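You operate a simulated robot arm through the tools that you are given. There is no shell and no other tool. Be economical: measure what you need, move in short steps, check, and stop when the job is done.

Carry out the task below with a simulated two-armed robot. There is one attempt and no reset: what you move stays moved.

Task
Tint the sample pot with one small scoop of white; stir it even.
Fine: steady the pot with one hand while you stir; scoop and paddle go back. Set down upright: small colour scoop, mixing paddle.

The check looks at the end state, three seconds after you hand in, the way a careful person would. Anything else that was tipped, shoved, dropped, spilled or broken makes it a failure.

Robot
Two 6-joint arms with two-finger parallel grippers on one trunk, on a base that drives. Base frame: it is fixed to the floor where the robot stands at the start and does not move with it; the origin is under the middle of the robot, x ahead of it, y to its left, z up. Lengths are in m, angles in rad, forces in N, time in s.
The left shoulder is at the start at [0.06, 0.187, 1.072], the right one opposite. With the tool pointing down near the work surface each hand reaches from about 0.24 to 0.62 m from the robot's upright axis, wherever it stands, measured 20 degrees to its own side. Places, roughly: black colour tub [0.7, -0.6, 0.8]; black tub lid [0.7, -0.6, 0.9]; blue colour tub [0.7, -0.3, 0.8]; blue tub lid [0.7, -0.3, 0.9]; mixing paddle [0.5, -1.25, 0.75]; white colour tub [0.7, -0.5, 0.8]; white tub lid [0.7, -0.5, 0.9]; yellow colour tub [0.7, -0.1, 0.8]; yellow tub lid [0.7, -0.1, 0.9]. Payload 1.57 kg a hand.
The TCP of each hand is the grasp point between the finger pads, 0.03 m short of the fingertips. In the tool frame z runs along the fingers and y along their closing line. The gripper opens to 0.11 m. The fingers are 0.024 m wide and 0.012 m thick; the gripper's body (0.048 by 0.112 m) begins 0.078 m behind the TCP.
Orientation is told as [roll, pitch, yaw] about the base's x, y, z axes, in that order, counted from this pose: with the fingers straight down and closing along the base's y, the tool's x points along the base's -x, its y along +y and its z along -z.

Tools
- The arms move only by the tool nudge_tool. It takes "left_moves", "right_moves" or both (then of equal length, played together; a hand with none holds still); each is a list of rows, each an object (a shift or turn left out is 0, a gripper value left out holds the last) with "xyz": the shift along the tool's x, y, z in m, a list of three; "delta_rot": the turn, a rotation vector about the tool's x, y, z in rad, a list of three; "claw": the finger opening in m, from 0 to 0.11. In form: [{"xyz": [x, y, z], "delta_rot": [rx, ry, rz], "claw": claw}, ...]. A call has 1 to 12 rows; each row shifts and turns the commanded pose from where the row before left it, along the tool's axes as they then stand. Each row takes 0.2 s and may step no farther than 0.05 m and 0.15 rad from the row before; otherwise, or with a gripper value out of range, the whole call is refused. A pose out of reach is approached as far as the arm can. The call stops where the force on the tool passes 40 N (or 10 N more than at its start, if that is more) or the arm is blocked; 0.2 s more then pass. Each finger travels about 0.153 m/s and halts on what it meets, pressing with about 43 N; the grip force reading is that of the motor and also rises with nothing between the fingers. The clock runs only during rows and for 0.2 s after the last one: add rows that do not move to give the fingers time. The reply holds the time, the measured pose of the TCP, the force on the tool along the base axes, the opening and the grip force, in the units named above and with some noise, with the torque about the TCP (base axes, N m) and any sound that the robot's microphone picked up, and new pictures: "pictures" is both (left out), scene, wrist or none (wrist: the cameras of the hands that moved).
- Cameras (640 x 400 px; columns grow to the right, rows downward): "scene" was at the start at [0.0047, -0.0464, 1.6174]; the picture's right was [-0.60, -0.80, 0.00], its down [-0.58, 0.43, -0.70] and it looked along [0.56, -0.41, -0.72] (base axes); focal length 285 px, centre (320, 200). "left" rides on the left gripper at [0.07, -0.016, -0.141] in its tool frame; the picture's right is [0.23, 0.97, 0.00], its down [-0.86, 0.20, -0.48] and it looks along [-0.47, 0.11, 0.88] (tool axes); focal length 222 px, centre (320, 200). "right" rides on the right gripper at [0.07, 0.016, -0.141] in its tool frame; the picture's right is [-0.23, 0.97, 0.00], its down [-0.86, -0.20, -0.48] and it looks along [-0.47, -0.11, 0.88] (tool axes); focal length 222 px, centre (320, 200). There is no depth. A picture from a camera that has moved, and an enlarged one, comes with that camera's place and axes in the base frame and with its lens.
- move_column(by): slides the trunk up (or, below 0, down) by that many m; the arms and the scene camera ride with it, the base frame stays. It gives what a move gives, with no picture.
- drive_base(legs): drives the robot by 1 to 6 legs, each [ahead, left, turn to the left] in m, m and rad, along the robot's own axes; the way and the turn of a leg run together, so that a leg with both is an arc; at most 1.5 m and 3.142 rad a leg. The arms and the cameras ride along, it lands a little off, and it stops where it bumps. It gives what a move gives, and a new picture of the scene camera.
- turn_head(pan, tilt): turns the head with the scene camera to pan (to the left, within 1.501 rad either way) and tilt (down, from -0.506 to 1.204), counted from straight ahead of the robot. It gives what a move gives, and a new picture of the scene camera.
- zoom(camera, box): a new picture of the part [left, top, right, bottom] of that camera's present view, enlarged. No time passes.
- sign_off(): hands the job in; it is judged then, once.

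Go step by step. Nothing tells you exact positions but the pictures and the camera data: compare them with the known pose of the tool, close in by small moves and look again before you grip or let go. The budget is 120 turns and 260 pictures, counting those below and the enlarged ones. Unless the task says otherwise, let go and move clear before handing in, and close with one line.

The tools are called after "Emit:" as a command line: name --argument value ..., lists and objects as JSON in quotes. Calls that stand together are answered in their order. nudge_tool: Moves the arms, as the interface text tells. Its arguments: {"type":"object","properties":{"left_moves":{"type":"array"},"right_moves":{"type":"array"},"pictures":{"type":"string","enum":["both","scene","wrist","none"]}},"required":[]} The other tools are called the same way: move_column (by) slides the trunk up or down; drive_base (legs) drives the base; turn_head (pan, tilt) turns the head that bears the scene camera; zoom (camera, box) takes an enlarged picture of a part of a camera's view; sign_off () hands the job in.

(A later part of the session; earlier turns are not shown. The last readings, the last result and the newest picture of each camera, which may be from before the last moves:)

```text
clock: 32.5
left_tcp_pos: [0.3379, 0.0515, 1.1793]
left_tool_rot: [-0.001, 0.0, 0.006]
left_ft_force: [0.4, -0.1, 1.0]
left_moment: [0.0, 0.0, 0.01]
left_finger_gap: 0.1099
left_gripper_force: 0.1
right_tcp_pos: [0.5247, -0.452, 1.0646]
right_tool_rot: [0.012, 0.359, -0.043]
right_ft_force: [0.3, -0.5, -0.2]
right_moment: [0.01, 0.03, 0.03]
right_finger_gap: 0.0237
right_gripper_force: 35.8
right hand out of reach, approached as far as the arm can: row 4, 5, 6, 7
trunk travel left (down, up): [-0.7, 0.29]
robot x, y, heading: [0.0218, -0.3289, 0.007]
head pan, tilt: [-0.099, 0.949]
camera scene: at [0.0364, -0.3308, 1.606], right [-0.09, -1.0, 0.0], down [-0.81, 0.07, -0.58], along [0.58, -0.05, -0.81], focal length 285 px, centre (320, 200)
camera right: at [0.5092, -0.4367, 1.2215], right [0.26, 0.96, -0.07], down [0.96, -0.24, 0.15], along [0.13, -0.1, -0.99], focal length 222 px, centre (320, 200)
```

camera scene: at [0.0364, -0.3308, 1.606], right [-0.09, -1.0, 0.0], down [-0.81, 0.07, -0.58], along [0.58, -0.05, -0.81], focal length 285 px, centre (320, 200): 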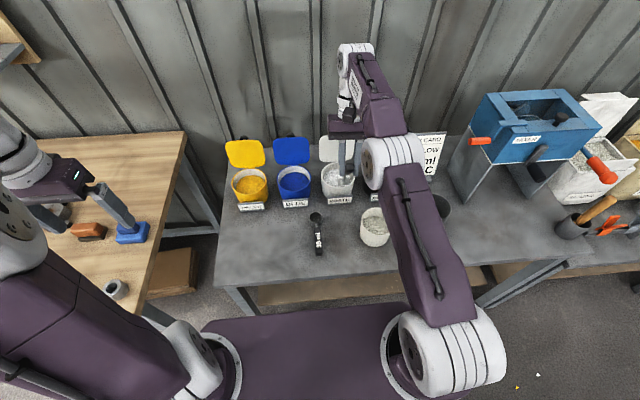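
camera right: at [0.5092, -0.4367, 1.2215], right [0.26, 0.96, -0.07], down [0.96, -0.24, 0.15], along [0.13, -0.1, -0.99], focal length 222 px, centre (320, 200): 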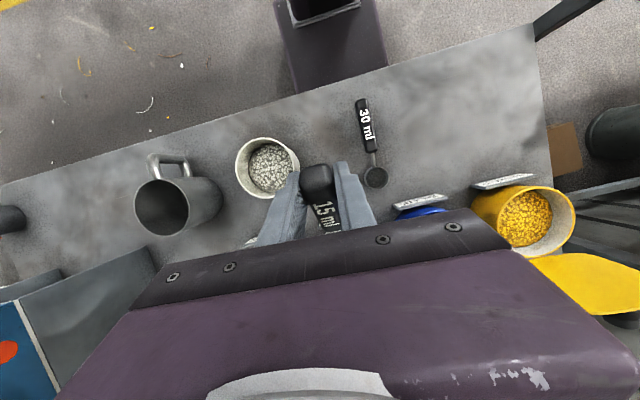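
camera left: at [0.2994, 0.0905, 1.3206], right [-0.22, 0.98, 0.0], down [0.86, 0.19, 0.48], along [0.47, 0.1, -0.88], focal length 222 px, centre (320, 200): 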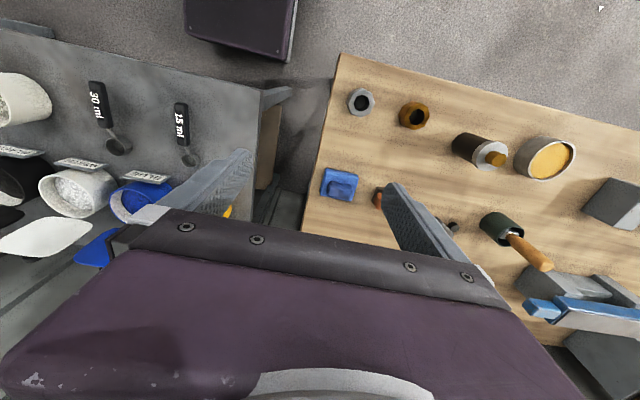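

Tilting that far back is beyond reach. I'll use 42° pitch instead and nudge the base forward to where it stood before without a bump.

Emit:
drive_base --legs '[[0.027, 0, 0]]'

Emit:
nudge_tool --right_moves '[{"delta_rot": [0, -0.115, 0]}, {"delta_rot": [0, -0.115, 0]}, {"xyz": [-0.0305, 0.0055, 0.0289]}, {"xyz": [-0.0305, 0.0055, 0.0289]}, {}]'

```text
clock: 33.3
left_tcp_pos: [0.3594, 0.0527, 1.1807]
left_tool_rot: [-0.001, -0.005, 0.008]
left_ft_force: [-1.0, -0.1, 0.2]
left_moment: [-0.03, -0.09, -0.01]
left_finger_gap: 0.1099
left_gripper_force: 0.0
right_tcp_pos: [0.5465, -0.4509, 1.0683]
right_tool_rot: [0.014, 0.351, -0.04]
right_ft_force: [0.2, 0.3, -1.9]
right_moment: [-0.02, 0.04, 0.0]
right_finger_gap: 0.0236
right_gripper_force: 35.8
trunk travel left (down, up): [-0.7, 0.29]
robot x, y, heading: [0.0505, -0.323, 0.008]
head pan, tilt: [-0.099, 0.949]
camera scene: at [0.0555, -0.3303, 1.6061], right [-0.09, -1.0, 0.0], down [-0.81, 0.07, -0.59], along [0.58, -0.05, -0.81], focal length 285 px, centre (320, 200)
```

scene: 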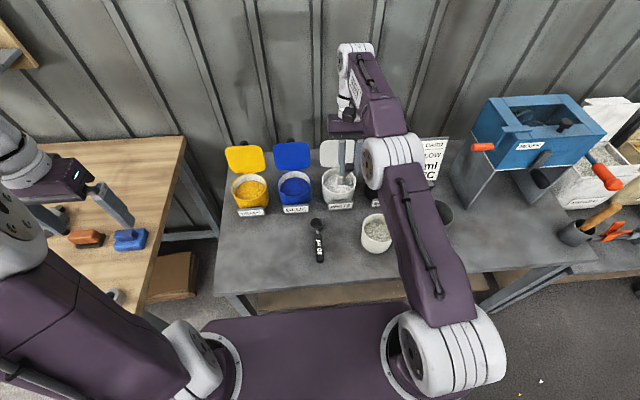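

```text
clock: 34.5
left_tcp_pos: [0.3614, 0.0523, 1.1801]
left_tool_rot: [0.0, -0.002, 0.006]
left_ft_force: [-0.7, -0.5, 0.2]
left_moment: [0.0, -0.02, -0.02]
left_finger_gap: 0.1099
left_gripper_force: 0.1
right_tcp_pos: [0.6025, -0.4419, 1.0008]
right_tool_rot: [0.01, 0.125, -0.043]
right_ft_force: [-1.4, -0.2, -1.4]
right_moment: [0.01, 0.08, 0.0]
right_finger_gap: 0.0238
right_gripper_force: 35.8
trunk travel left (down, up): [-0.7, 0.29]
robot x, y, heading: [0.0461, -0.3266, 0.01]
head pan, tilt: [-0.099, 0.949]
camera scene: at [0.0599, -0.3303, 1.6061], right [-0.09, -1.0, 0.0], down [-0.81, 0.07, -0.58], along [0.58, -0.05, -0.81], focal length 285 px, centre (320, 200)
camera right: at [0.5508, -0.4247, 1.1492], right [0.27, 0.96, -0.02], down [0.9, -0.24, 0.37], along [0.35, -0.11, -0.93], focal length 222 px, centre (320, 200)
```

scene: 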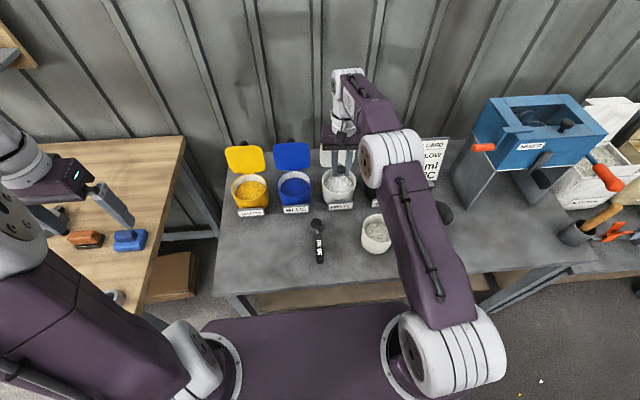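
right: 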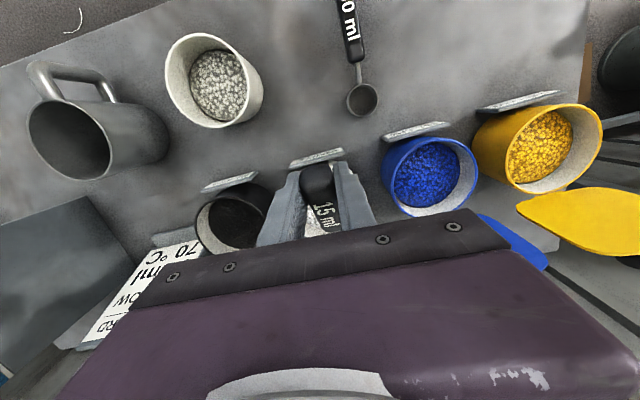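

Emit:
zoom --camera "scene" --box '[290, 130, 390, 220]'

Emit:
zoom --camera "right" --box '[240, 120, 400, 240]'

```text
4.44 times, centred on (340, 175) of scene
camera zoom: at [0.0599, -0.3303, 1.6061], right [-0.09, -1.0, 0.0], down [-0.81, 0.07, -0.58], along [0.58, -0.05, -0.81], focal length 1265 px, centre (231, 311)
```

zoom: 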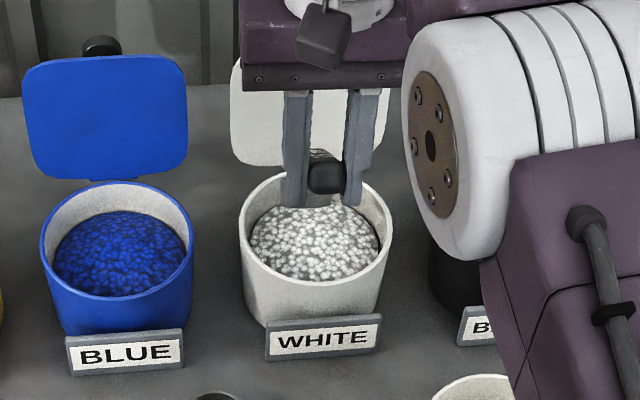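

```text
3.33 times, centred on (320, 180) of right
camera zoom: at [0.5508, -0.4247, 1.1492], right [0.27, 0.96, -0.02], down [0.9, -0.24, 0.37], along [0.35, -0.11, -0.93], focal length 740 px, centre (320, 267)
```

zoom: 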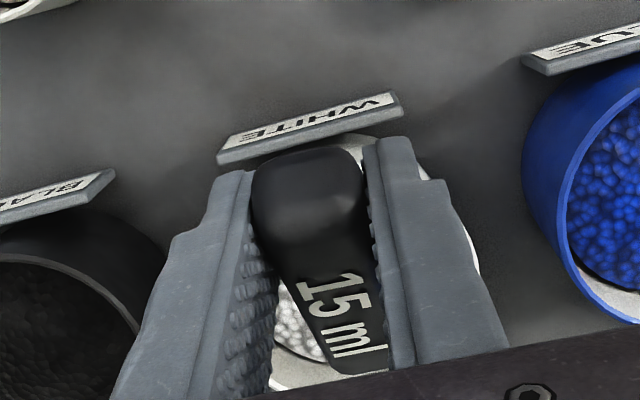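

Everything lines up; bowl needs ~6 mm to the right. Dipping into the white.

Emit:
nudge_tool --right_moves '[{"xyz": [-0.0058, -0.002, 0.0232]}, {"xyz": [-0.0058, -0.002, 0.0232]}, {"xyz": [-0.0058, -0.002, 0.0232]}]'

```text
clock: 35.3
left_tcp_pos: [0.3643, 0.0522, 1.1801]
left_tool_rot: [-0.001, 0.001, 0.008]
left_ft_force: [1.0, 0.5, -0.5]
left_moment: [0.01, 0.0, -0.01]
left_finger_gap: 0.1102
left_gripper_force: 0.1
right_tcp_pos: [0.6123, -0.4487, 0.9276]
right_tool_rot: [0.01, 0.127, -0.043]
right_ft_force: [-0.5, 0.0, -1.6]
right_moment: [-0.02, 0.07, -0.04]
right_finger_gap: 0.0237
right_gripper_force: 35.9
trunk travel left (down, up): [-0.7, 0.29]
robot x, y, heading: [0.0482, -0.3274, 0.011]
head pan, tilt: [-0.099, 0.949]
camera scene: at [0.0633, -0.3306, 1.606], right [-0.09, -1.0, 0.0], down [-0.81, 0.07, -0.58], along [0.58, -0.05, -0.81], focal length 285 px, centre (320, 200)
camera right: at [0.5623, -0.4315, 1.0768], right [0.27, 0.96, -0.02], down [0.9, -0.24, 0.37], along [0.35, -0.11, -0.93], focal length 222 px, centre (320, 200)
```

scene: 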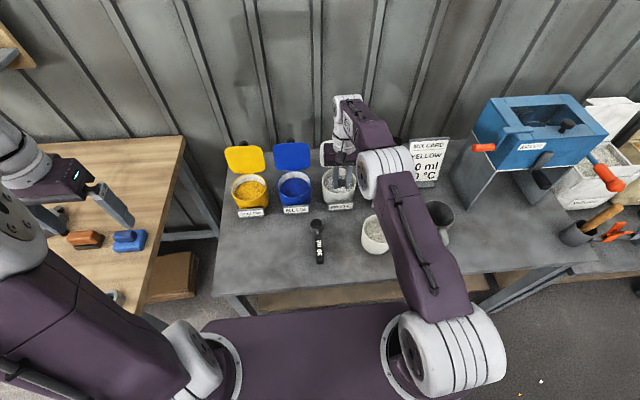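
right: 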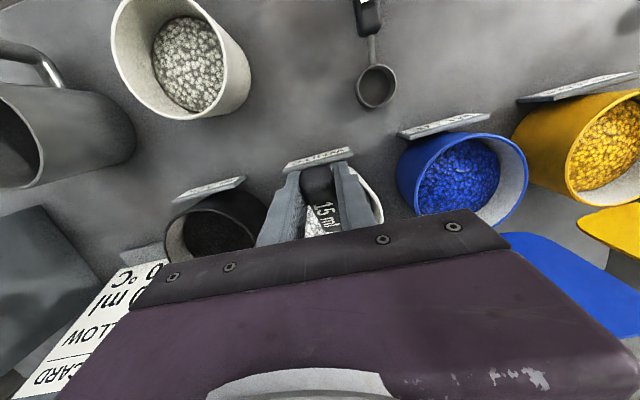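

Emit:
nudge_tool --right_moves '[{"xyz": [-0.001, 0, 0.012]}, {"xyz": [-0.001, 0, 0.01]}, {}]' --pictures "none"

Emit:
zoom --camera "scene" --box '[290, 130, 390, 220]'

Emit:
zoom --camera "right" --box '[240, 120, 400, 240]'

```text
clock: 36.1
left_tcp_pos: [0.3626, 0.0535, 1.1799]
left_tool_rot: [0.001, 0.0, 0.006]
left_ft_force: [-0.2, 0.9, -0.5]
left_moment: [0.03, -0.04, 0.04]
left_finger_gap: 0.1103
left_gripper_force: 0.1
right_tcp_pos: [0.6125, -0.4474, 0.9061]
right_tool_rot: [0.011, 0.125, -0.044]
right_ft_force: [-0.1, 0.1, -1.4]
right_moment: [0.03, 0.06, -0.01]
right_finger_gap: 0.0233
right_gripper_force: 35.3
trunk travel left (down, up): [-0.7, 0.29]
robot x, y, heading: [0.0509, -0.3257, 0.006]
head pan, tilt: [-0.099, 0.949]
```

```text
4.44 times, centred on (340, 175) of scene
camera zoom: at [0.0617, -0.3303, 1.606], right [-0.09, -1.0, 0.0], down [-0.81, 0.07, -0.58], along [0.58, -0.05, -0.81], focal length 1265 px, centre (231, 311)
```

zoom: 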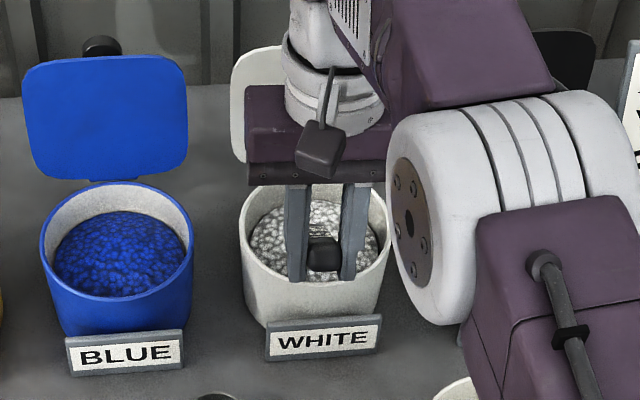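

```text
3.33 times, centred on (320, 180) of right
camera zoom: at [0.5609, -0.43, 1.055], right [0.27, 0.96, -0.02], down [0.9, -0.24, 0.37], along [0.35, -0.11, -0.93], focal length 740 px, centre (320, 267)
```

zoom: 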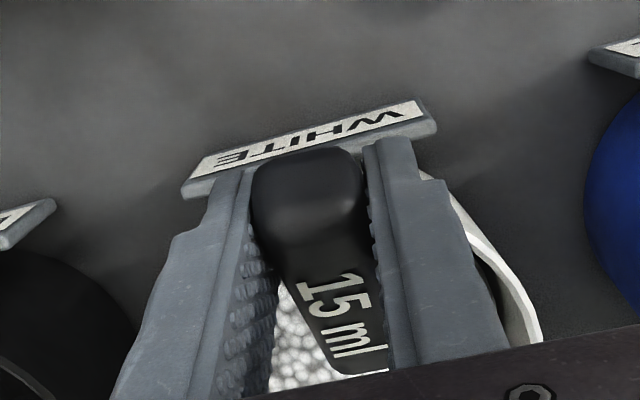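

The bowl is immersed with no contact. Now I'll sweep forward and level it out while lifting over the rim.

Emit:
nudge_tool --right_moves '[{"xyz": [-0.0063, 0, 0.003]}, {"xyz": [0.0083, 0, 0.0012], "delta_rot": [0, -0.105, 0]}, {"xyz": [0.011, 0, -0.0018], "delta_rot": [0, -0.139, 0]}, {"xyz": [0.0139, 0, -0.0012], "delta_rot": [0, -0.149, 0]}, {"xyz": [0.0092, 0, -0.0041], "delta_rot": [0, -0.149, 0]}, {"xyz": [0.0037, 0, -0.0016], "delta_rot": [0, -0.14, 0]}, {"xyz": [-0.0053, 0, -0.0085], "delta_rot": [0, -0.051, 0]}, {"xyz": [-0.0086, 0, -0.0123]}, {"xyz": [-0.0086, 0, -0.0123]}, {"xyz": [-0.0086, 0, -0.0123]}, {"xyz": [-0.0086, 0, -0.0123]}]'

Emit:
zoom --camera "scene" --box '[290, 100, 390, 220]'

```text
clock: 38.5
left_tcp_pos: [0.3638, 0.0516, 1.1793]
left_tool_rot: [-0.001, 0.0, 0.007]
left_ft_force: [0.7, 0.1, 0.3]
left_moment: [0.0, 0.0, 0.0]
left_finger_gap: 0.1099
left_gripper_force: 0.0
right_tcp_pos: [0.5876, -0.4546, 0.9686]
right_tool_rot: [-0.02, -0.455, -0.049]
right_ft_force: [-0.5, -0.2, -1.1]
right_moment: [0.01, 0.15, 0.01]
right_finger_gap: 0.0237
right_gripper_force: 35.4
right hand out of reach, approached as far as the arm can: row 5, 6, 7
trunk travel left (down, up): [-0.7, 0.29]
robot x, y, heading: [0.0518, -0.3267, 0.011]
head pan, tilt: [-0.099, 0.949]
camera scene: at [0.0616, -0.3303, 1.606], right [-0.09, -1.0, 0.0], down [-0.81, 0.07, -0.58], along [0.58, -0.05, -0.81], focal length 285 px, centre (320, 200)
camera right: at [0.4641, -0.4286, 1.0648], right [0.26, 0.96, 0.08], down [0.55, -0.22, 0.81], along [0.8, -0.16, -0.58], focal length 222 px, centre (320, 200)
```

scene: 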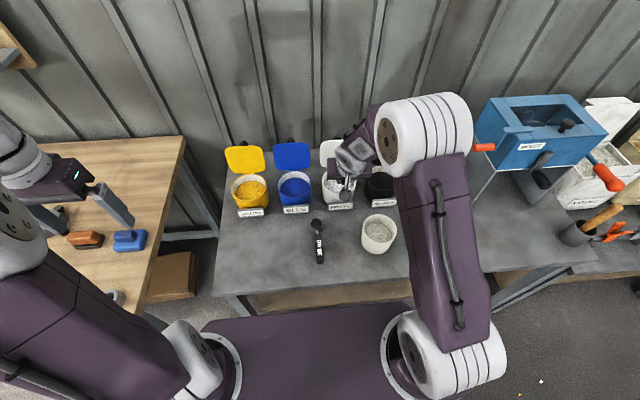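
right: 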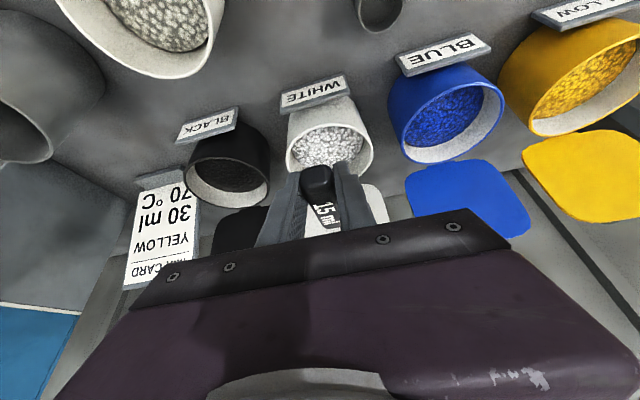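

```text
3.33 times, centred on (340, 160) of scene
camera zoom: at [0.0616, -0.3303, 1.606], right [-0.09, -1.0, 0.0], down [-0.81, 0.07, -0.58], along [0.58, -0.05, -0.81], focal length 949 px, centre (253, 333)
```

zoom: 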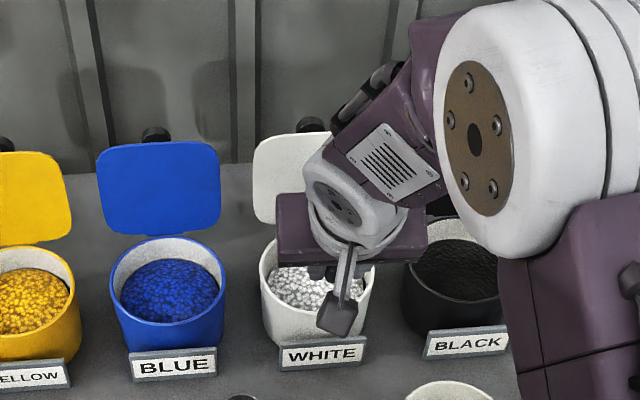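

The tilt-up was limited by reach, about 9° short of level. I'll lift more, finish levelling, and use the left hand's camera to inspect the bowl.

Emit:
nudge_tool --right_moves '[{"xyz": [-0.0145, 0, -0.0295]}, {"xyz": [-0.0145, 0, -0.0295]}, {"xyz": [-0.0145, 0, -0.0295]}, {"delta_rot": [0, -0.08, 0]}, {"delta_rot": [0, -0.073, 0]}]' --left_moves '[{"xyz": [0, -0.035, 0]}, {"xyz": [0, -0.035, 0]}, {"xyz": [0, -0.035, 0]}, {"xyz": [0, -0.035, 0]}, {}]' --pictures "wrist"

```text
clock: 39.7
left_tcp_pos: [0.3643, -0.0867, 1.178]
left_tool_rot: [-0.001, 0.0, 0.01]
left_ft_force: [0.0, 0.1, -0.3]
left_moment: [0.0, -0.02, 0.01]
left_finger_gap: 0.1099
left_gripper_force: 0.0
right_tcp_pos: [0.5893, -0.453, 1.0684]
right_tool_rot: [-0.022, -0.607, -0.046]
right_ft_force: [-0.1, -0.5, -1.5]
right_moment: [0.03, 0.17, -0.01]
right_finger_gap: 0.0239
right_gripper_force: 35.9
trunk travel left (down, up): [-0.7, 0.29]
robot x, y, heading: [0.047, -0.3282, 0.007]
head pan, tilt: [-0.099, 0.949]
camera right: at [0.4519, -0.4265, 1.1438], right [0.24, 0.96, 0.11], down [0.42, -0.21, 0.88], along [0.88, -0.17, -0.45], focal length 222 px, centre (320, 200)
camera left: at [0.2936, -0.1047, 1.3202], right [-0.23, 0.97, 0.0], down [0.85, 0.21, 0.48], along [0.47, 0.11, -0.88], focal length 222 px, centre (320, 200)
```

right: 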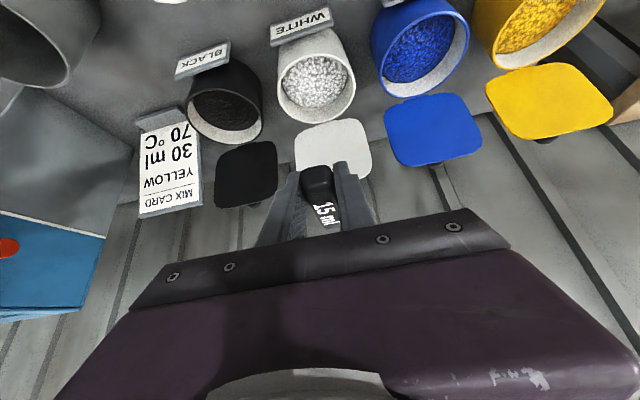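
left: 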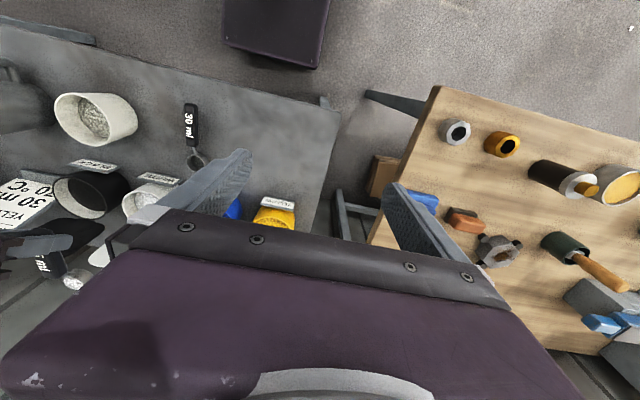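

Emit:
zoom --camera "left" --box '[0, 200, 140, 310]'

```text
3.64 times, centred on (70, 255) of left
camera zoom: at [0.2936, -0.1047, 1.3202], right [-0.23, 0.97, 0.0], down [0.85, 0.21, 0.48], along [0.47, 0.11, -0.88], focal length 808 px, centre (1229, 0)
```

zoom: 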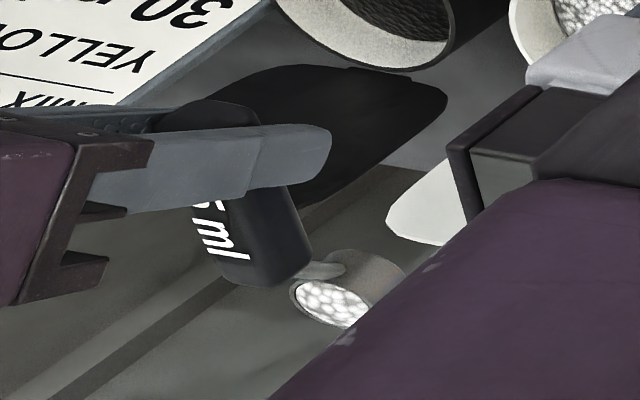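

The scoop is full of white. Next I'll back the base up so the right hand can bring the scoop over the pot (about (0.476, -0.549), rim z≈0.85) and roll it to pour.

Emit:
drive_base --legs '[[-0.12, 0, 0], [-0.11, 0, -0.007]]'

Emit:
nudge_tool --right_moves '[{"xyz": [0, -0.025, 0]}, {"xyz": [0, -0.025, 0]}, {"xyz": [0, -0.025, 0]}, {"xyz": [0, -0.025, 0]}, {}]'

```text
clock: 41.8
left_tcp_pos: [0.1351, -0.0913, 1.1777]
left_tool_rot: [0.001, -0.002, 0.0]
left_ft_force: [0.0, -0.6, -0.1]
left_moment: [-0.01, 0.0, 0.01]
left_finger_gap: 0.1099
left_gripper_force: 0.0
right_tcp_pos: [0.3581, -0.458, 1.0684]
right_tool_rot: [-0.021, -0.61, -0.052]
right_ft_force: [-0.1, -0.7, -0.9]
right_moment: [-0.02, 0.18, 0.01]
right_finger_gap: 0.0238
right_gripper_force: 36.1
trunk travel left (down, up): [-0.7, 0.29]
robot x, y, heading: [-0.1804, -0.3234, 0.002]
head pan, tilt: [-0.099, 0.949]
camera scene: at [-0.1679, -0.3318, 1.606], right [-0.1, -1.0, 0.0], down [-0.81, 0.08, -0.58], along [0.58, -0.06, -0.81], focal length 285 px, centre (320, 200)
```

scene: 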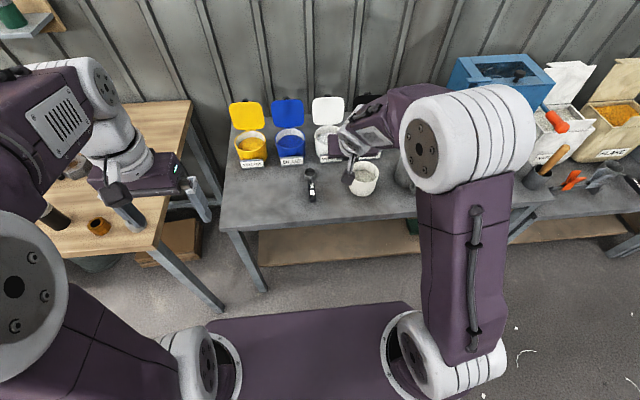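

```text
clock: 43.0
left_tcp_pos: [0.1357, -0.0906, 1.1787]
left_tool_rot: [0.0, -0.001, 0.001]
left_ft_force: [0.2, 0.8, 0.8]
left_moment: [0.01, 0.03, 0.0]
left_finger_gap: 0.1098
left_gripper_force: 0.1
right_tcp_pos: [0.3521, -0.5575, 1.0691]
right_tool_rot: [-0.019, -0.607, -0.052]
right_ft_force: [-0.6, -0.3, -1.2]
right_moment: [-0.01, 0.17, 0.02]
right_finger_gap: 0.0235
right_gripper_force: 35.9
trunk travel left (down, up): [-0.7, 0.29]
robot x, y, heading: [-0.1797, -0.3266, -0.001]
head pan, tilt: [-0.099, 0.949]
camera scene: at [-0.1685, -0.3311, 1.606], right [-0.1, -1.0, 0.0], down [-0.81, 0.08, -0.58], along [0.58, -0.06, -0.81], focal length 285 px, centre (320, 200)
camera right: at [0.2153, -0.5298, 1.1451], right [0.25, 0.96, 0.11], down [0.42, -0.21, 0.88], along [0.87, -0.17, -0.45], focal length 222 px, centre (320, 200)
```

scene: 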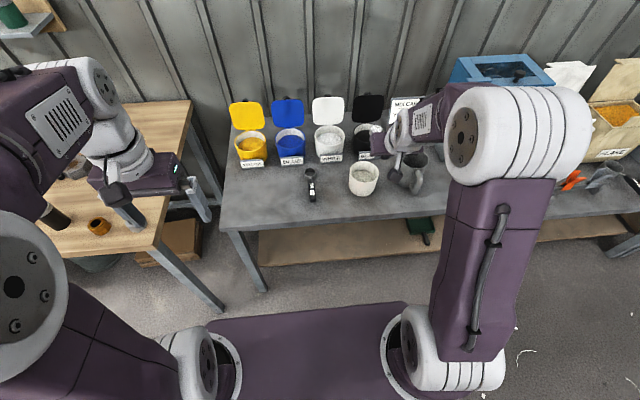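
right: 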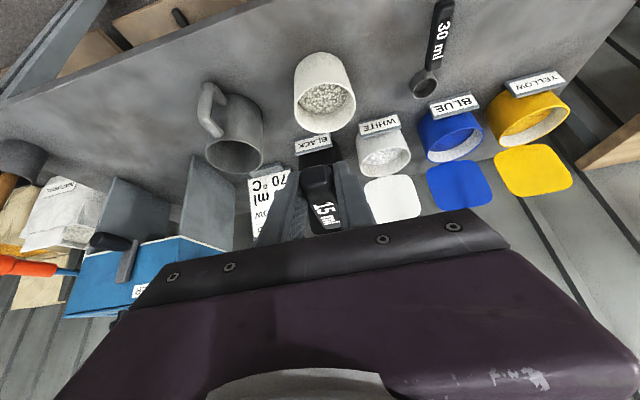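

Pot confirmed at ≈(0.470, -0.549). Lowering the level scoop over it, then a slight pitch, and check.

Emit:
nudge_tool --right_moves '[{"xyz": [0.0142, 0, 0.0248]}, {"xyz": [0.0142, 0, 0.0248]}, {"xyz": [0.0142, 0, 0.0248]}, {"xyz": [0.0142, 0, 0.0248]}, {"delta_rot": [0, 0.116, 0]}, {"delta_rot": [0, 0.116, 0]}, {"delta_rot": [0, 0.116, 0]}]'

Emit:
zoom --camera "scene" --box '[310, 110, 450, 220]'

```text
clock: 44.6
left_tcp_pos: [0.136, -0.0915, 1.1777]
left_tool_rot: [0.0, -0.001, 0.001]
left_ft_force: [-0.1, 0.4, 0.0]
left_moment: [0.0, 0.03, 0.0]
left_finger_gap: 0.1098
left_gripper_force: 0.1
right_tcp_pos: [0.3628, -0.5616, 0.9548]
right_tool_rot: [-0.018, -0.257, -0.06]
right_ft_force: [0.3, -0.6, -2.1]
right_moment: [0.02, 0.15, 0.01]
right_finger_gap: 0.0239
right_gripper_force: 35.7
trunk travel left (down, up): [-0.7, 0.29]
robot x, y, heading: [-0.1781, -0.3304, -0.0]
head pan, tilt: [-0.099, 0.949]
camera scene: at [-0.167, -0.332, 1.606], right [-0.1, -1.0, 0.0], down [-0.81, 0.08, -0.58], along [0.58, -0.06, -0.81], focal length 285 px, centre (320, 200)
camera right: at [0.2604, -0.5357, 1.0736], right [0.28, 0.96, 0.04], down [0.69, -0.23, 0.68], along [0.66, -0.16, -0.73], focal length 222 px, centre (320, 200)
```

scene: 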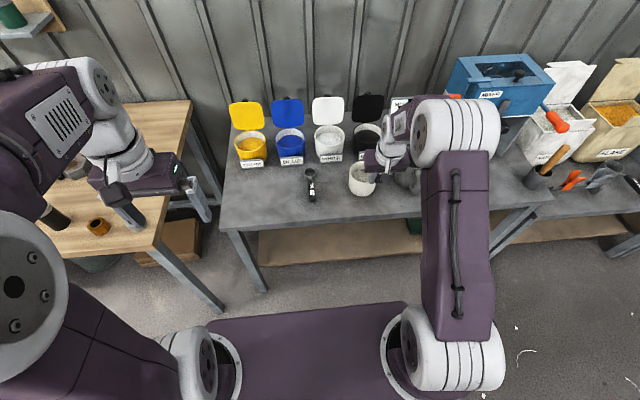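
right: 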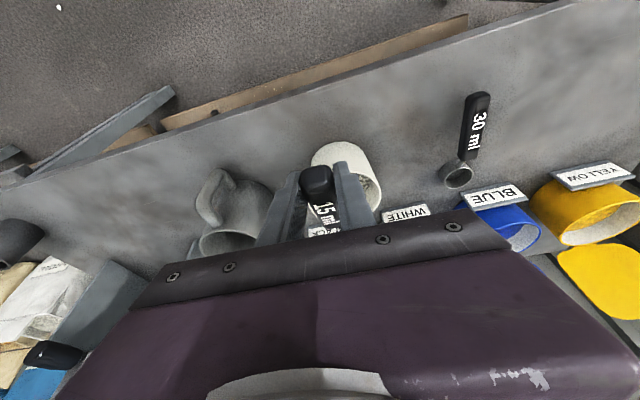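

```text
3.64 times, centred on (380, 165) of scene
camera zoom: at [-0.167, -0.332, 1.606], right [-0.1, -1.0, 0.0], down [-0.81, 0.08, -0.58], along [0.58, -0.06, -0.81], focal length 1035 px, centre (102, 327)
```

zoom: 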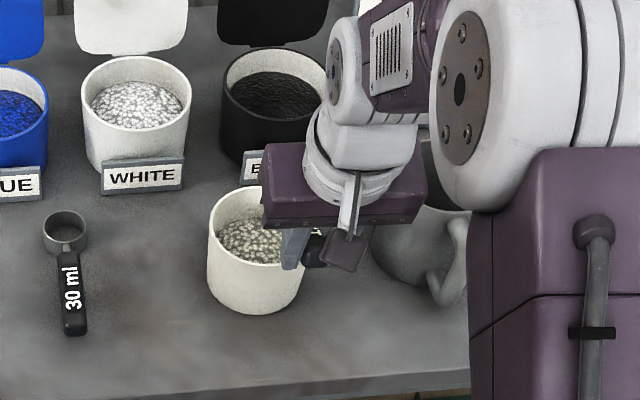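

Bowl is over the pot opening. I'll shift 12 mm left and start rolling about the handle axis, checking reach after 30°.

Emit:
nudge_tool --right_moves '[{"xyz": [0, 0.006, 0]}, {"xyz": [0, 0.006, 0]}, {"delta_rot": [-0.1067, 0, 0.0741]}, {"delta_rot": [-0.1067, 0, 0.0741]}, {"delta_rot": [-0.1067, 0, 0.0741]}, {"delta_rot": [-0.1067, 0, 0.0741]}]' --pictures "scene"

```text
clock: 46.0
left_tcp_pos: [0.1354, -0.0924, 1.1773]
left_tool_rot: [-0.002, 0.001, 0.001]
left_ft_force: [0.5, 0.3, -0.3]
left_moment: [0.03, 0.0, -0.01]
left_finger_gap: 0.1102
left_gripper_force: 0.0
right_tcp_pos: [0.3638, -0.5496, 0.9564]
right_tool_rot: [0.48, -0.191, -0.354]
right_ft_force: [0.4, -0.5, -2.5]
right_moment: [-0.03, 0.11, 0.01]
right_finger_gap: 0.0234
right_gripper_force: 35.5
trunk travel left (down, up): [-0.7, 0.29]
robot x, y, heading: [-0.1823, -0.3243, 0.002]
head pan, tilt: [-0.099, 0.949]
camera scene: at [-0.1682, -0.333, 1.606], right [-0.1, -1.0, 0.0], down [-0.81, 0.08, -0.58], along [0.58, -0.06, -0.81], focal length 285 px, centre (320, 200)
```

scene: 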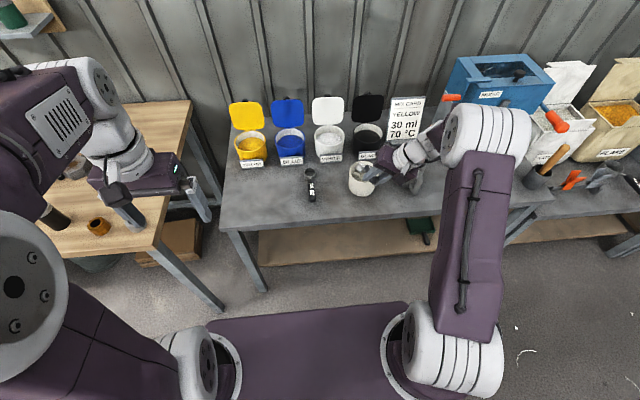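

Emit:
zoom --camera "scene" --box '[320, 120, 460, 220]'

Emit:
nudge_tool --right_moves '[{"delta_rot": [-0.1067, 0, 0.0741]}, {"delta_rot": [-0.1067, 0, 0.0741]}, {"delta_rot": [-0.1067, 0, 0.0741]}]' --pictures "none"

Emit:
zoom --camera "scene" --box '[320, 120, 460, 220]'

```text
4.00 times, centred on (390, 170) of scene
camera zoom: at [-0.1682, -0.333, 1.606], right [-0.1, -1.0, 0.0], down [-0.81, 0.08, -0.58], along [0.58, -0.06, -0.81], focal length 1138 px, centre (40, 320)
```

zoom: 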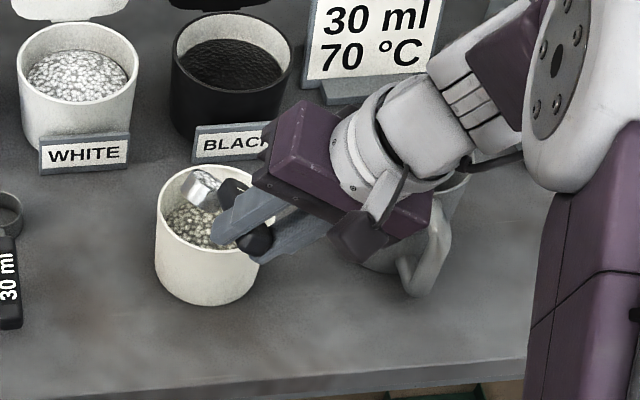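

```text
clock: 46.8
left_tcp_pos: [0.135, -0.0909, 1.1785]
left_tool_rot: [-0.001, 0.0, 0.001]
left_ft_force: [-0.2, 0.0, 0.0]
left_moment: [-0.02, -0.01, 0.02]
left_finger_gap: 0.1102
left_gripper_force: 0.0
right_tcp_pos: [0.3624, -0.5498, 0.9566]
right_tool_rot: [0.823, -0.054, -0.533]
right_ft_force: [0.1, 0.2, -1.7]
right_moment: [-0.02, 0.14, 0.0]
right_finger_gap: 0.0237
right_gripper_force: 36.1
trunk travel left (down, up): [-0.7, 0.29]
robot x, y, heading: [-0.1861, -0.3294, 0.003]
head pan, tilt: [-0.099, 0.949]
```

```text
4.00 times, centred on (390, 170) of scene
camera zoom: at [-0.168, -0.3321, 1.606], right [-0.1, -1.0, 0.0], down [-0.81, 0.08, -0.58], along [0.58, -0.06, -0.81], focal length 1138 px, centre (40, 320)
```

zoom: 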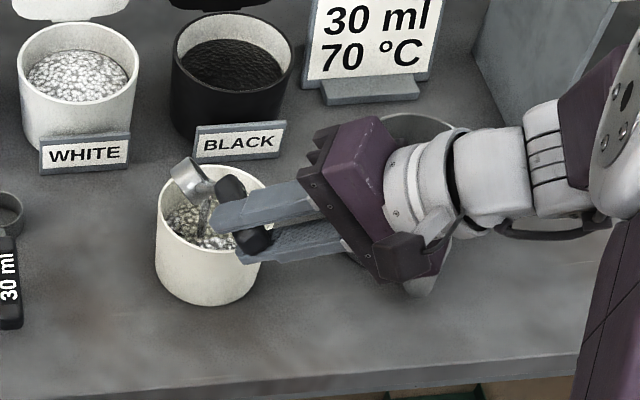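

White is pouring into the pot. Continue rolling to empty.

Emit:
nudge_tool --right_moves '[{"delta_rot": [-0.1067, 0, 0.0741]}, {"delta_rot": [-0.1067, 0, 0.0741]}, {"delta_rot": [-0.1067, 0, 0.0741]}, {"delta_rot": [-0.1067, 0, 0.0741]}, {}]' --pictures "none"

Emit:
zoom --camera "scene" --box '[320, 120, 460, 220]'

```text
clock: 48.0
left_tcp_pos: [0.1357, -0.0922, 1.1788]
left_tool_rot: [-0.002, 0.0, -0.001]
left_ft_force: [0.3, -0.1, -0.2]
left_moment: [-0.01, -0.02, -0.02]
left_finger_gap: 0.1099
left_gripper_force: 0.2
right_tcp_pos: [0.3622, -0.5496, 0.9559]
right_tool_rot: [1.242, 0.198, -0.683]
right_ft_force: [0.2, 0.0, -1.1]
right_moment: [-0.07, 0.13, 0.01]
right_finger_gap: 0.0236
right_gripper_force: 35.5
trunk travel left (down, up): [-0.7, 0.29]
robot x, y, heading: [-0.1785, -0.329, -0.002]
head pan, tilt: [-0.099, 0.949]
```

```text
4.00 times, centred on (390, 170) of scene
camera zoom: at [-0.1683, -0.3314, 1.606], right [-0.1, -1.0, 0.0], down [-0.81, 0.08, -0.58], along [0.58, -0.06, -0.81], focal length 1138 px, centre (40, 320)
```

zoom: 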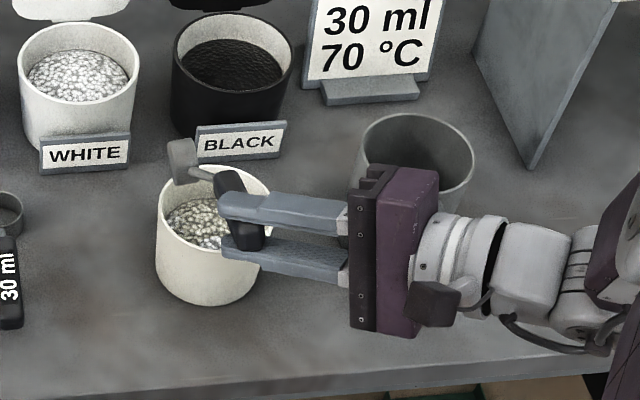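

Emit:
nudge_tool --right_moves '[{"xyz": [-0.0043, -0.001, -0.006], "delta_rot": [-0.1067, 0, 0.0741]}, {"xyz": [-0.0043, -0.001, -0.006], "delta_rot": [-0.1067, 0, 0.0741]}, {"delta_rot": [-0.1067, 0, 0.0741]}, {"delta_rot": [-0.1067, 0, 0.0741]}, {"delta_rot": [-0.1067, 0, 0.0741]}, {}, {}]' --pictures "none"

Emit:
zoom --camera "scene" --box '[320, 120, 460, 220]'

```text
clock: 49.6
left_tcp_pos: [0.1366, -0.0913, 1.1789]
left_tool_rot: [0.0, 0.001, 0.002]
left_ft_force: [0.0, 1.6, 0.0]
left_moment: [0.0, 0.02, 0.03]
left_finger_gap: 0.1099
left_gripper_force: 0.1
right_tcp_pos: [0.3605, -0.5634, 0.9546]
right_tool_rot: [1.768, 0.561, -0.708]
right_ft_force: [-0.2, -0.3, -1.7]
right_moment: [-0.04, 0.12, -0.04]
right_finger_gap: 0.0239
right_gripper_force: 36.0
trunk travel left (down, up): [-0.7, 0.29]
robot x, y, heading: [-0.1783, -0.3221, 0.0]
head pan, tilt: [-0.099, 0.949]
```

```text
4.00 times, centred on (390, 170) of scene
camera zoom: at [-0.1682, -0.3319, 1.606], right [-0.1, -1.0, 0.0], down [-0.81, 0.08, -0.58], along [0.58, -0.06, -0.81], focal length 1138 px, centre (40, 320)
```

zoom: 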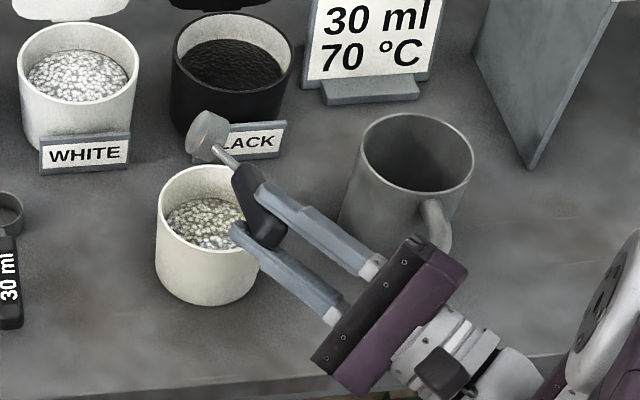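

The scoop is emptied and nothing shows on the table. Rolling back to upright.

Emit:
nudge_tool --right_moves '[{"delta_rot": [0.1067, 0, -0.0741]}, {"delta_rot": [0.1067, 0, -0.0741]}, {"delta_rot": [0.1067, 0, -0.0741]}, {"delta_rot": [0.1067, 0, -0.0741]}, {"delta_rot": [0.1067, 0, -0.0741]}, {"delta_rot": [0.1067, 0, -0.0741]}, {"delta_rot": [0.1067, 0, -0.0741]}, {"delta_rot": [0.1067, 0, -0.0741]}, {"delta_rot": [0.1067, 0, -0.0741]}, {"delta_rot": [0.1067, 0, -0.0741]}, {"delta_rot": [0.1067, 0, -0.0741]}, {"delta_rot": [0.1067, 0, -0.0741]}]' --pictures "none"

Emit:
zoom --camera "scene" --box '[320, 120, 460, 220]'

```text
clock: 52.2
left_tcp_pos: [0.1354, -0.0903, 1.1784]
left_tool_rot: [0.001, 0.0, 0.001]
left_ft_force: [-0.3, -0.4, -0.2]
left_moment: [0.0, 0.03, 0.0]
left_finger_gap: 0.11
left_gripper_force: 0.1
right_tcp_pos: [0.3604, -0.563, 0.9539]
right_tool_rot: [0.475, -0.19, -0.354]
right_ft_force: [-0.2, 0.2, -2.4]
right_moment: [-0.03, 0.13, -0.04]
right_finger_gap: 0.0236
right_gripper_force: 35.4
trunk travel left (down, up): [-0.7, 0.29]
robot x, y, heading: [-0.1817, -0.3289, 0.001]
head pan, tilt: [-0.099, 0.949]
```

```text
4.00 times, centred on (390, 170) of scene
camera zoom: at [-0.1682, -0.3308, 1.606], right [-0.1, -1.0, 0.0], down [-0.81, 0.08, -0.58], along [0.58, -0.06, -0.81], focal length 1138 px, centre (40, 320)
```

zoom: 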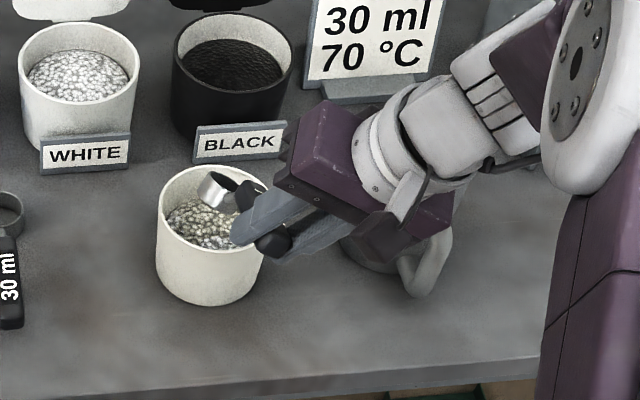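

Emit:
nudge_tool --right_moves '[{"delta_rot": [0.1067, 0, -0.0741]}, {"delta_rot": [0.1067, 0, -0.0741]}, {"delta_rot": [0.1067, 0, -0.0741]}, {"delta_rot": [0.1067, 0, -0.0741]}, {"xyz": [-0.01, 0, -0.038]}, {"xyz": [-0.01, 0, -0.038]}, {"xyz": [-0.01, 0, -0.038]}, {"delta_rot": [0, -0.116, 0]}, {"delta_rot": [0, -0.116, 0]}, {"delta_rot": [0, -0.116, 0]}]' --pictures "none"

Emit:
zoom --camera "scene" --box '[320, 120, 460, 220]'

Emit:
drive_base --legs '[[0, 0.24, 0.003]]'

```text
clock: 54.4
left_tcp_pos: [0.1354, -0.0918, 1.178]
left_tool_rot: [0.001, -0.001, -0.002]
left_ft_force: [-0.1, -0.6, -0.5]
left_moment: [-0.02, 0.0, 0.02]
left_finger_gap: 0.1099
left_gripper_force: 0.0
right_tcp_pos: [0.3598, -0.5622, 1.0752]
right_tool_rot: [-0.021, -0.608, -0.053]
right_ft_force: [0.2, 0.0, -0.8]
right_moment: [0.0, 0.18, 0.02]
right_finger_gap: 0.0237
right_gripper_force: 36.0
trunk travel left (down, up): [-0.7, 0.29]
robot x, y, heading: [-0.1816, -0.3265, 0.008]
head pan, tilt: [-0.099, 0.949]
```

```text
4.00 times, centred on (390, 170) of scene
camera zoom: at [-0.1687, -0.3316, 1.606], right [-0.1, -1.0, 0.0], down [-0.81, 0.08, -0.58], along [0.58, -0.06, -0.81], focal length 1138 px, centre (40, 320)
```

zoom: 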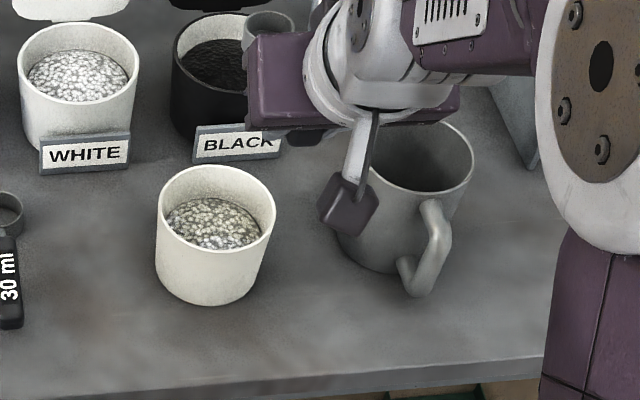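

```text
clock: 56.1
left_tcp_pos: [0.1335, 0.1461, 1.178]
left_tool_rot: [0.0, -0.001, 0.008]
left_ft_force: [-0.4, 0.6, 0.2]
left_moment: [0.01, -0.01, 0.02]
left_finger_gap: 0.1103
left_gripper_force: 0.0
right_tcp_pos: [0.3605, -0.3225, 1.0736]
right_tool_rot: [-0.021, -0.606, -0.049]
right_ft_force: [0.0, -0.7, -0.7]
right_moment: [0.05, 0.13, -0.02]
right_finger_gap: 0.0239
right_gripper_force: 35.9
trunk travel left (down, up): [-0.7, 0.29]
robot x, y, heading: [-0.18, -0.0951, 0.006]
head pan, tilt: [-0.099, 0.949]
camera scene: at [-0.1692, -0.0966, 1.606], right [-0.09, -1.0, 0.0], down [-0.81, 0.08, -0.58], along [0.58, -0.05, -0.81], focal length 285 px, centre (320, 200)
```

scene: 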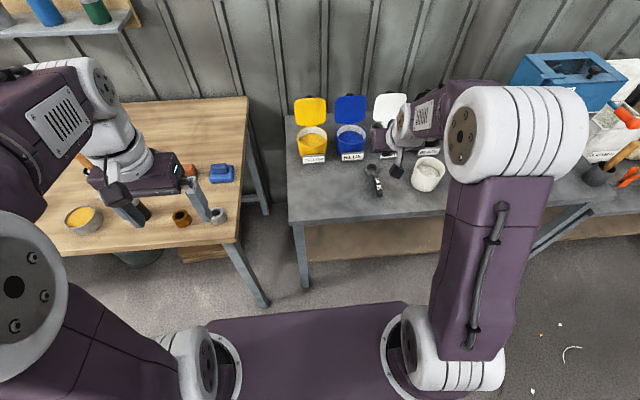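

Pot shows the tint on top. Returning the scoop above its original spot.

Emit:
nudge_tool --right_moves '[{"xyz": [0, 0.0435, 0], "delta_rot": [-0.028, 0, 0.019]}, {"xyz": [0, 0.0435, 0]}, {"xyz": [0, 0.0435, 0]}, {"xyz": [0.0119, 0, 0.0435]}, {"xyz": [0.0119, 0, 0.0435]}, {"xyz": [0.0119, 0, 0.0435]}, {"xyz": [0.0119, 0, 0.0435]}]' --pictures "wrist"

```text
clock: 57.7
left_tcp_pos: [0.1341, 0.1471, 1.1784]
left_tool_rot: [0.0, 0.003, 0.008]
left_ft_force: [-0.3, -0.7, -0.1]
left_moment: [0.01, -0.04, 0.0]
left_finger_gap: 0.1099
left_gripper_force: 0.0
right_tcp_pos: [0.4305, -0.1906, 0.9036]
right_tool_rot: [0.021, -0.606, -0.07]
right_ft_force: [-0.5, -0.2, -1.3]
right_moment: [0.04, 0.17, 0.0]
right_finger_gap: 0.0236
right_gripper_force: 36.0
trunk travel left (down, up): [-0.7, 0.29]
robot x, y, heading: [-0.1793, -0.0919, 0.008]
head pan, tilt: [-0.099, 0.949]
camera right: at [0.2938, -0.1668, 0.98], right [0.24, 0.96, 0.15], down [0.42, -0.24, 0.88], along [0.88, -0.15, -0.46], focal length 222 px, centre (320, 200)
```

right: 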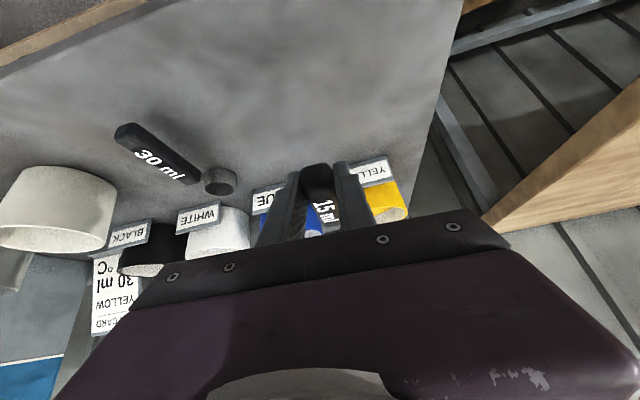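

Emit:
nudge_tool --right_moves '[{"xyz": [0.0178, -0.0016, 0.0236]}, {"xyz": [0.0178, -0.0016, 0.0236]}, {"xyz": [0.0178, -0.0016, 0.0236]}, {"xyz": [0.002, 0, 0.0028]}, {"xyz": [0.002, 0, 0.0028]}, {"xyz": [0.001, 0, 0.0014]}]' --pictures "wrist"

```text
clock: 59.1
left_tcp_pos: [0.1318, 0.1476, 1.1793]
left_tool_rot: [0.0, -0.001, 0.008]
left_ft_force: [-0.6, -0.4, -0.1]
left_moment: [0.02, -0.01, 0.01]
left_finger_gap: 0.11
left_gripper_force: 0.0
right_tcp_pos: [0.4245, -0.196, 0.8084]
right_tool_rot: [0.017, -0.611, -0.071]
right_ft_force: [-0.2, -0.8, 8.3]
right_moment: [-0.07, -1.15, -0.01]
right_finger_gap: 0.0239
right_gripper_force: 35.9
trunk travel left (down, up): [-0.7, 0.29]
robot x, y, heading: [-0.1825, -0.0936, 0.005]
head pan, tilt: [-0.099, 0.949]
camera right: at [0.2874, -0.1719, 0.8847], right [0.24, 0.96, 0.15], down [0.41, -0.24, 0.88], along [0.88, -0.15, -0.45], focal length 222 px, centre (320, 200)
```

right: 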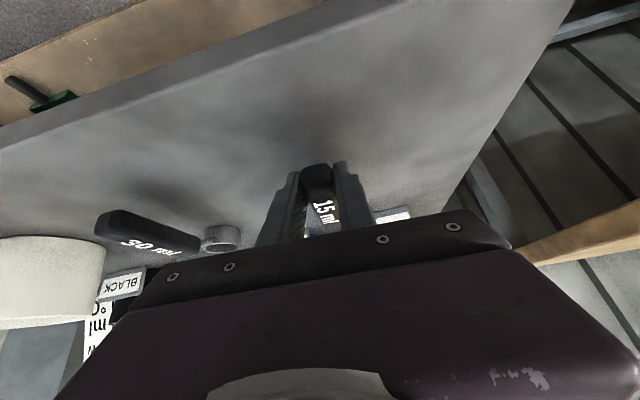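

Bowl is touching the table with ~8 N. I'll ease the handle down a touch and release gently.

Emit:
nudge_tool --right_moves '[{"xyz": [0.0012, 0, 0.0017], "delta_rot": [0, -0.03, 0]}, {}, {"claw": 0.028}, {"claw": 0.035}, {"claw": 0.055}, {}]' --pictures "wrist"

```text
clock: 60.5
left_tcp_pos: [0.1332, 0.1467, 1.1779]
left_tool_rot: [-0.001, 0.0, 0.008]
left_ft_force: [0.0, 0.1, -0.1]
left_moment: [0.04, -0.01, -0.04]
left_finger_gap: 0.11
left_gripper_force: 0.1
right_tcp_pos: [0.4258, -0.1961, 0.8047]
right_tool_rot: [0.019, -0.637, -0.069]
right_ft_force: [0.9, -0.1, 0.0]
right_moment: [0.0, -0.01, 0.0]
right_finger_gap: 0.0549
right_gripper_force: 0.0
trunk travel left (down, up): [-0.7, 0.29]
robot x, y, heading: [-0.1839, -0.093, 0.007]
head pan, tilt: [-0.099, 0.949]
camera right: at [0.2854, -0.1721, 0.8774], right [0.24, 0.96, 0.15], down [0.39, -0.24, 0.89], along [0.89, -0.15, -0.43], focal length 222 px, centre (320, 200)
```

right: 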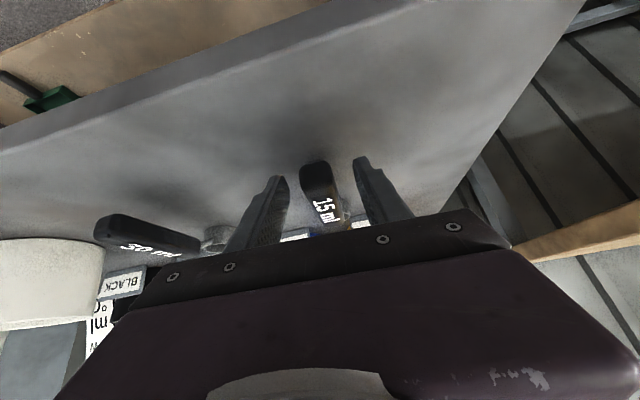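

Scoop released. Raise clear and check it.

Emit:
nudge_tool --right_moves '[{"xyz": [-0.0238, 0, -0.0322]}, {"xyz": [-0.0238, 0, -0.0322]}, {"xyz": [-0.0238, 0, -0.0322]}, {"xyz": [-0.0238, 0, -0.0322]}, {"xyz": [-0.0238, 0, -0.0322]}, {"xyz": [-0.0238, 0, -0.0322]}, {"delta_rot": [0, 0.127, 0]}, {"delta_rot": [0, 0.127, 0]}, {"delta_rot": [0, 0.127, 0]}, {"delta_rot": [0, 0.127, 0]}, {"delta_rot": [0, 0.127, 0], "claw": 0.08}]' --pictures "wrist"

Emit:
drive_base --legs '[[0, -0.9, -0.006]]'

```text
clock: 62.9
left_tcp_pos: [0.1336, 0.147, 1.1778]
left_tool_rot: [0.0, -0.001, 0.007]
left_ft_force: [-1.1, 0.2, -0.1]
left_moment: [-0.01, 0.02, 0.01]
left_finger_gap: 0.1102
left_gripper_force: 0.1
right_tcp_pos: [0.4047, -0.2031, 1.0404]
right_tool_rot: [0.018, 0.002, -0.059]
right_ft_force: [-0.6, 0.9, 0.4]
right_moment: [0.0, -0.01, 0.0]
right_finger_gap: 0.0802
right_gripper_force: 0.1
right hand out of reach, approached as far as the arm can: row 11
trunk travel left (down, up): [-0.7, 0.29]
robot x, y, heading: [-0.183, -0.0884, 0.011]
head pan, tilt: [-0.099, 0.949]
camera right: at [0.3346, -0.1842, 1.1829], right [0.28, 0.96, 0.02], down [0.84, -0.26, 0.47], along [0.46, -0.12, -0.88], focal length 222 px, centre (320, 200)
```

right: 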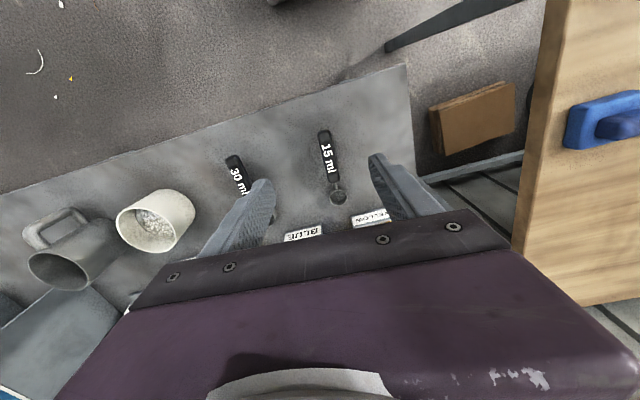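

```text
clock: 67.6
left_tcp_pos: [0.1389, -0.7353, 1.178]
left_tool_rot: [0.001, 0.0, 0.001]
left_ft_force: [0.3, 0.6, -0.1]
left_moment: [0.01, -0.02, 0.03]
left_finger_gap: 0.1097
left_gripper_force: 0.0
right_tcp_pos: [0.4081, -1.0874, 1.0415]
right_tool_rot: [0.016, -0.002, -0.064]
right_ft_force: [0.1, 0.5, -0.7]
right_moment: [0.0, 0.03, 0.01]
right_finger_gap: 0.0799
right_gripper_force: 0.1
trunk travel left (down, up): [-0.7, 0.29]
robot x, y, heading: [-0.1763, -0.9738, 0.002]
head pan, tilt: [-0.099, 0.949]
camera scene: at [-0.1653, -0.9761, 1.606], right [-0.1, -1.0, 0.0], down [-0.81, 0.08, -0.58], along [0.58, -0.06, -0.81], focal length 285 px, centre (320, 200)
```

scene: 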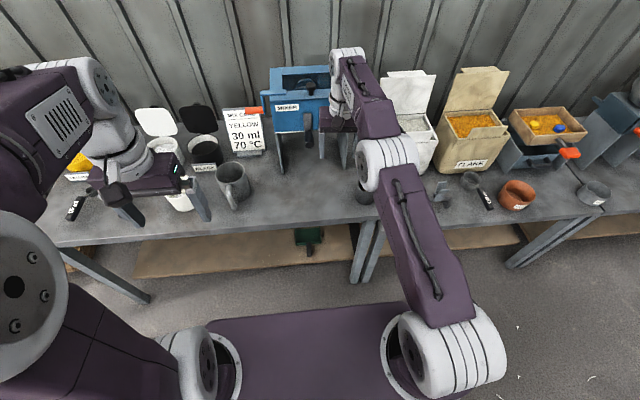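

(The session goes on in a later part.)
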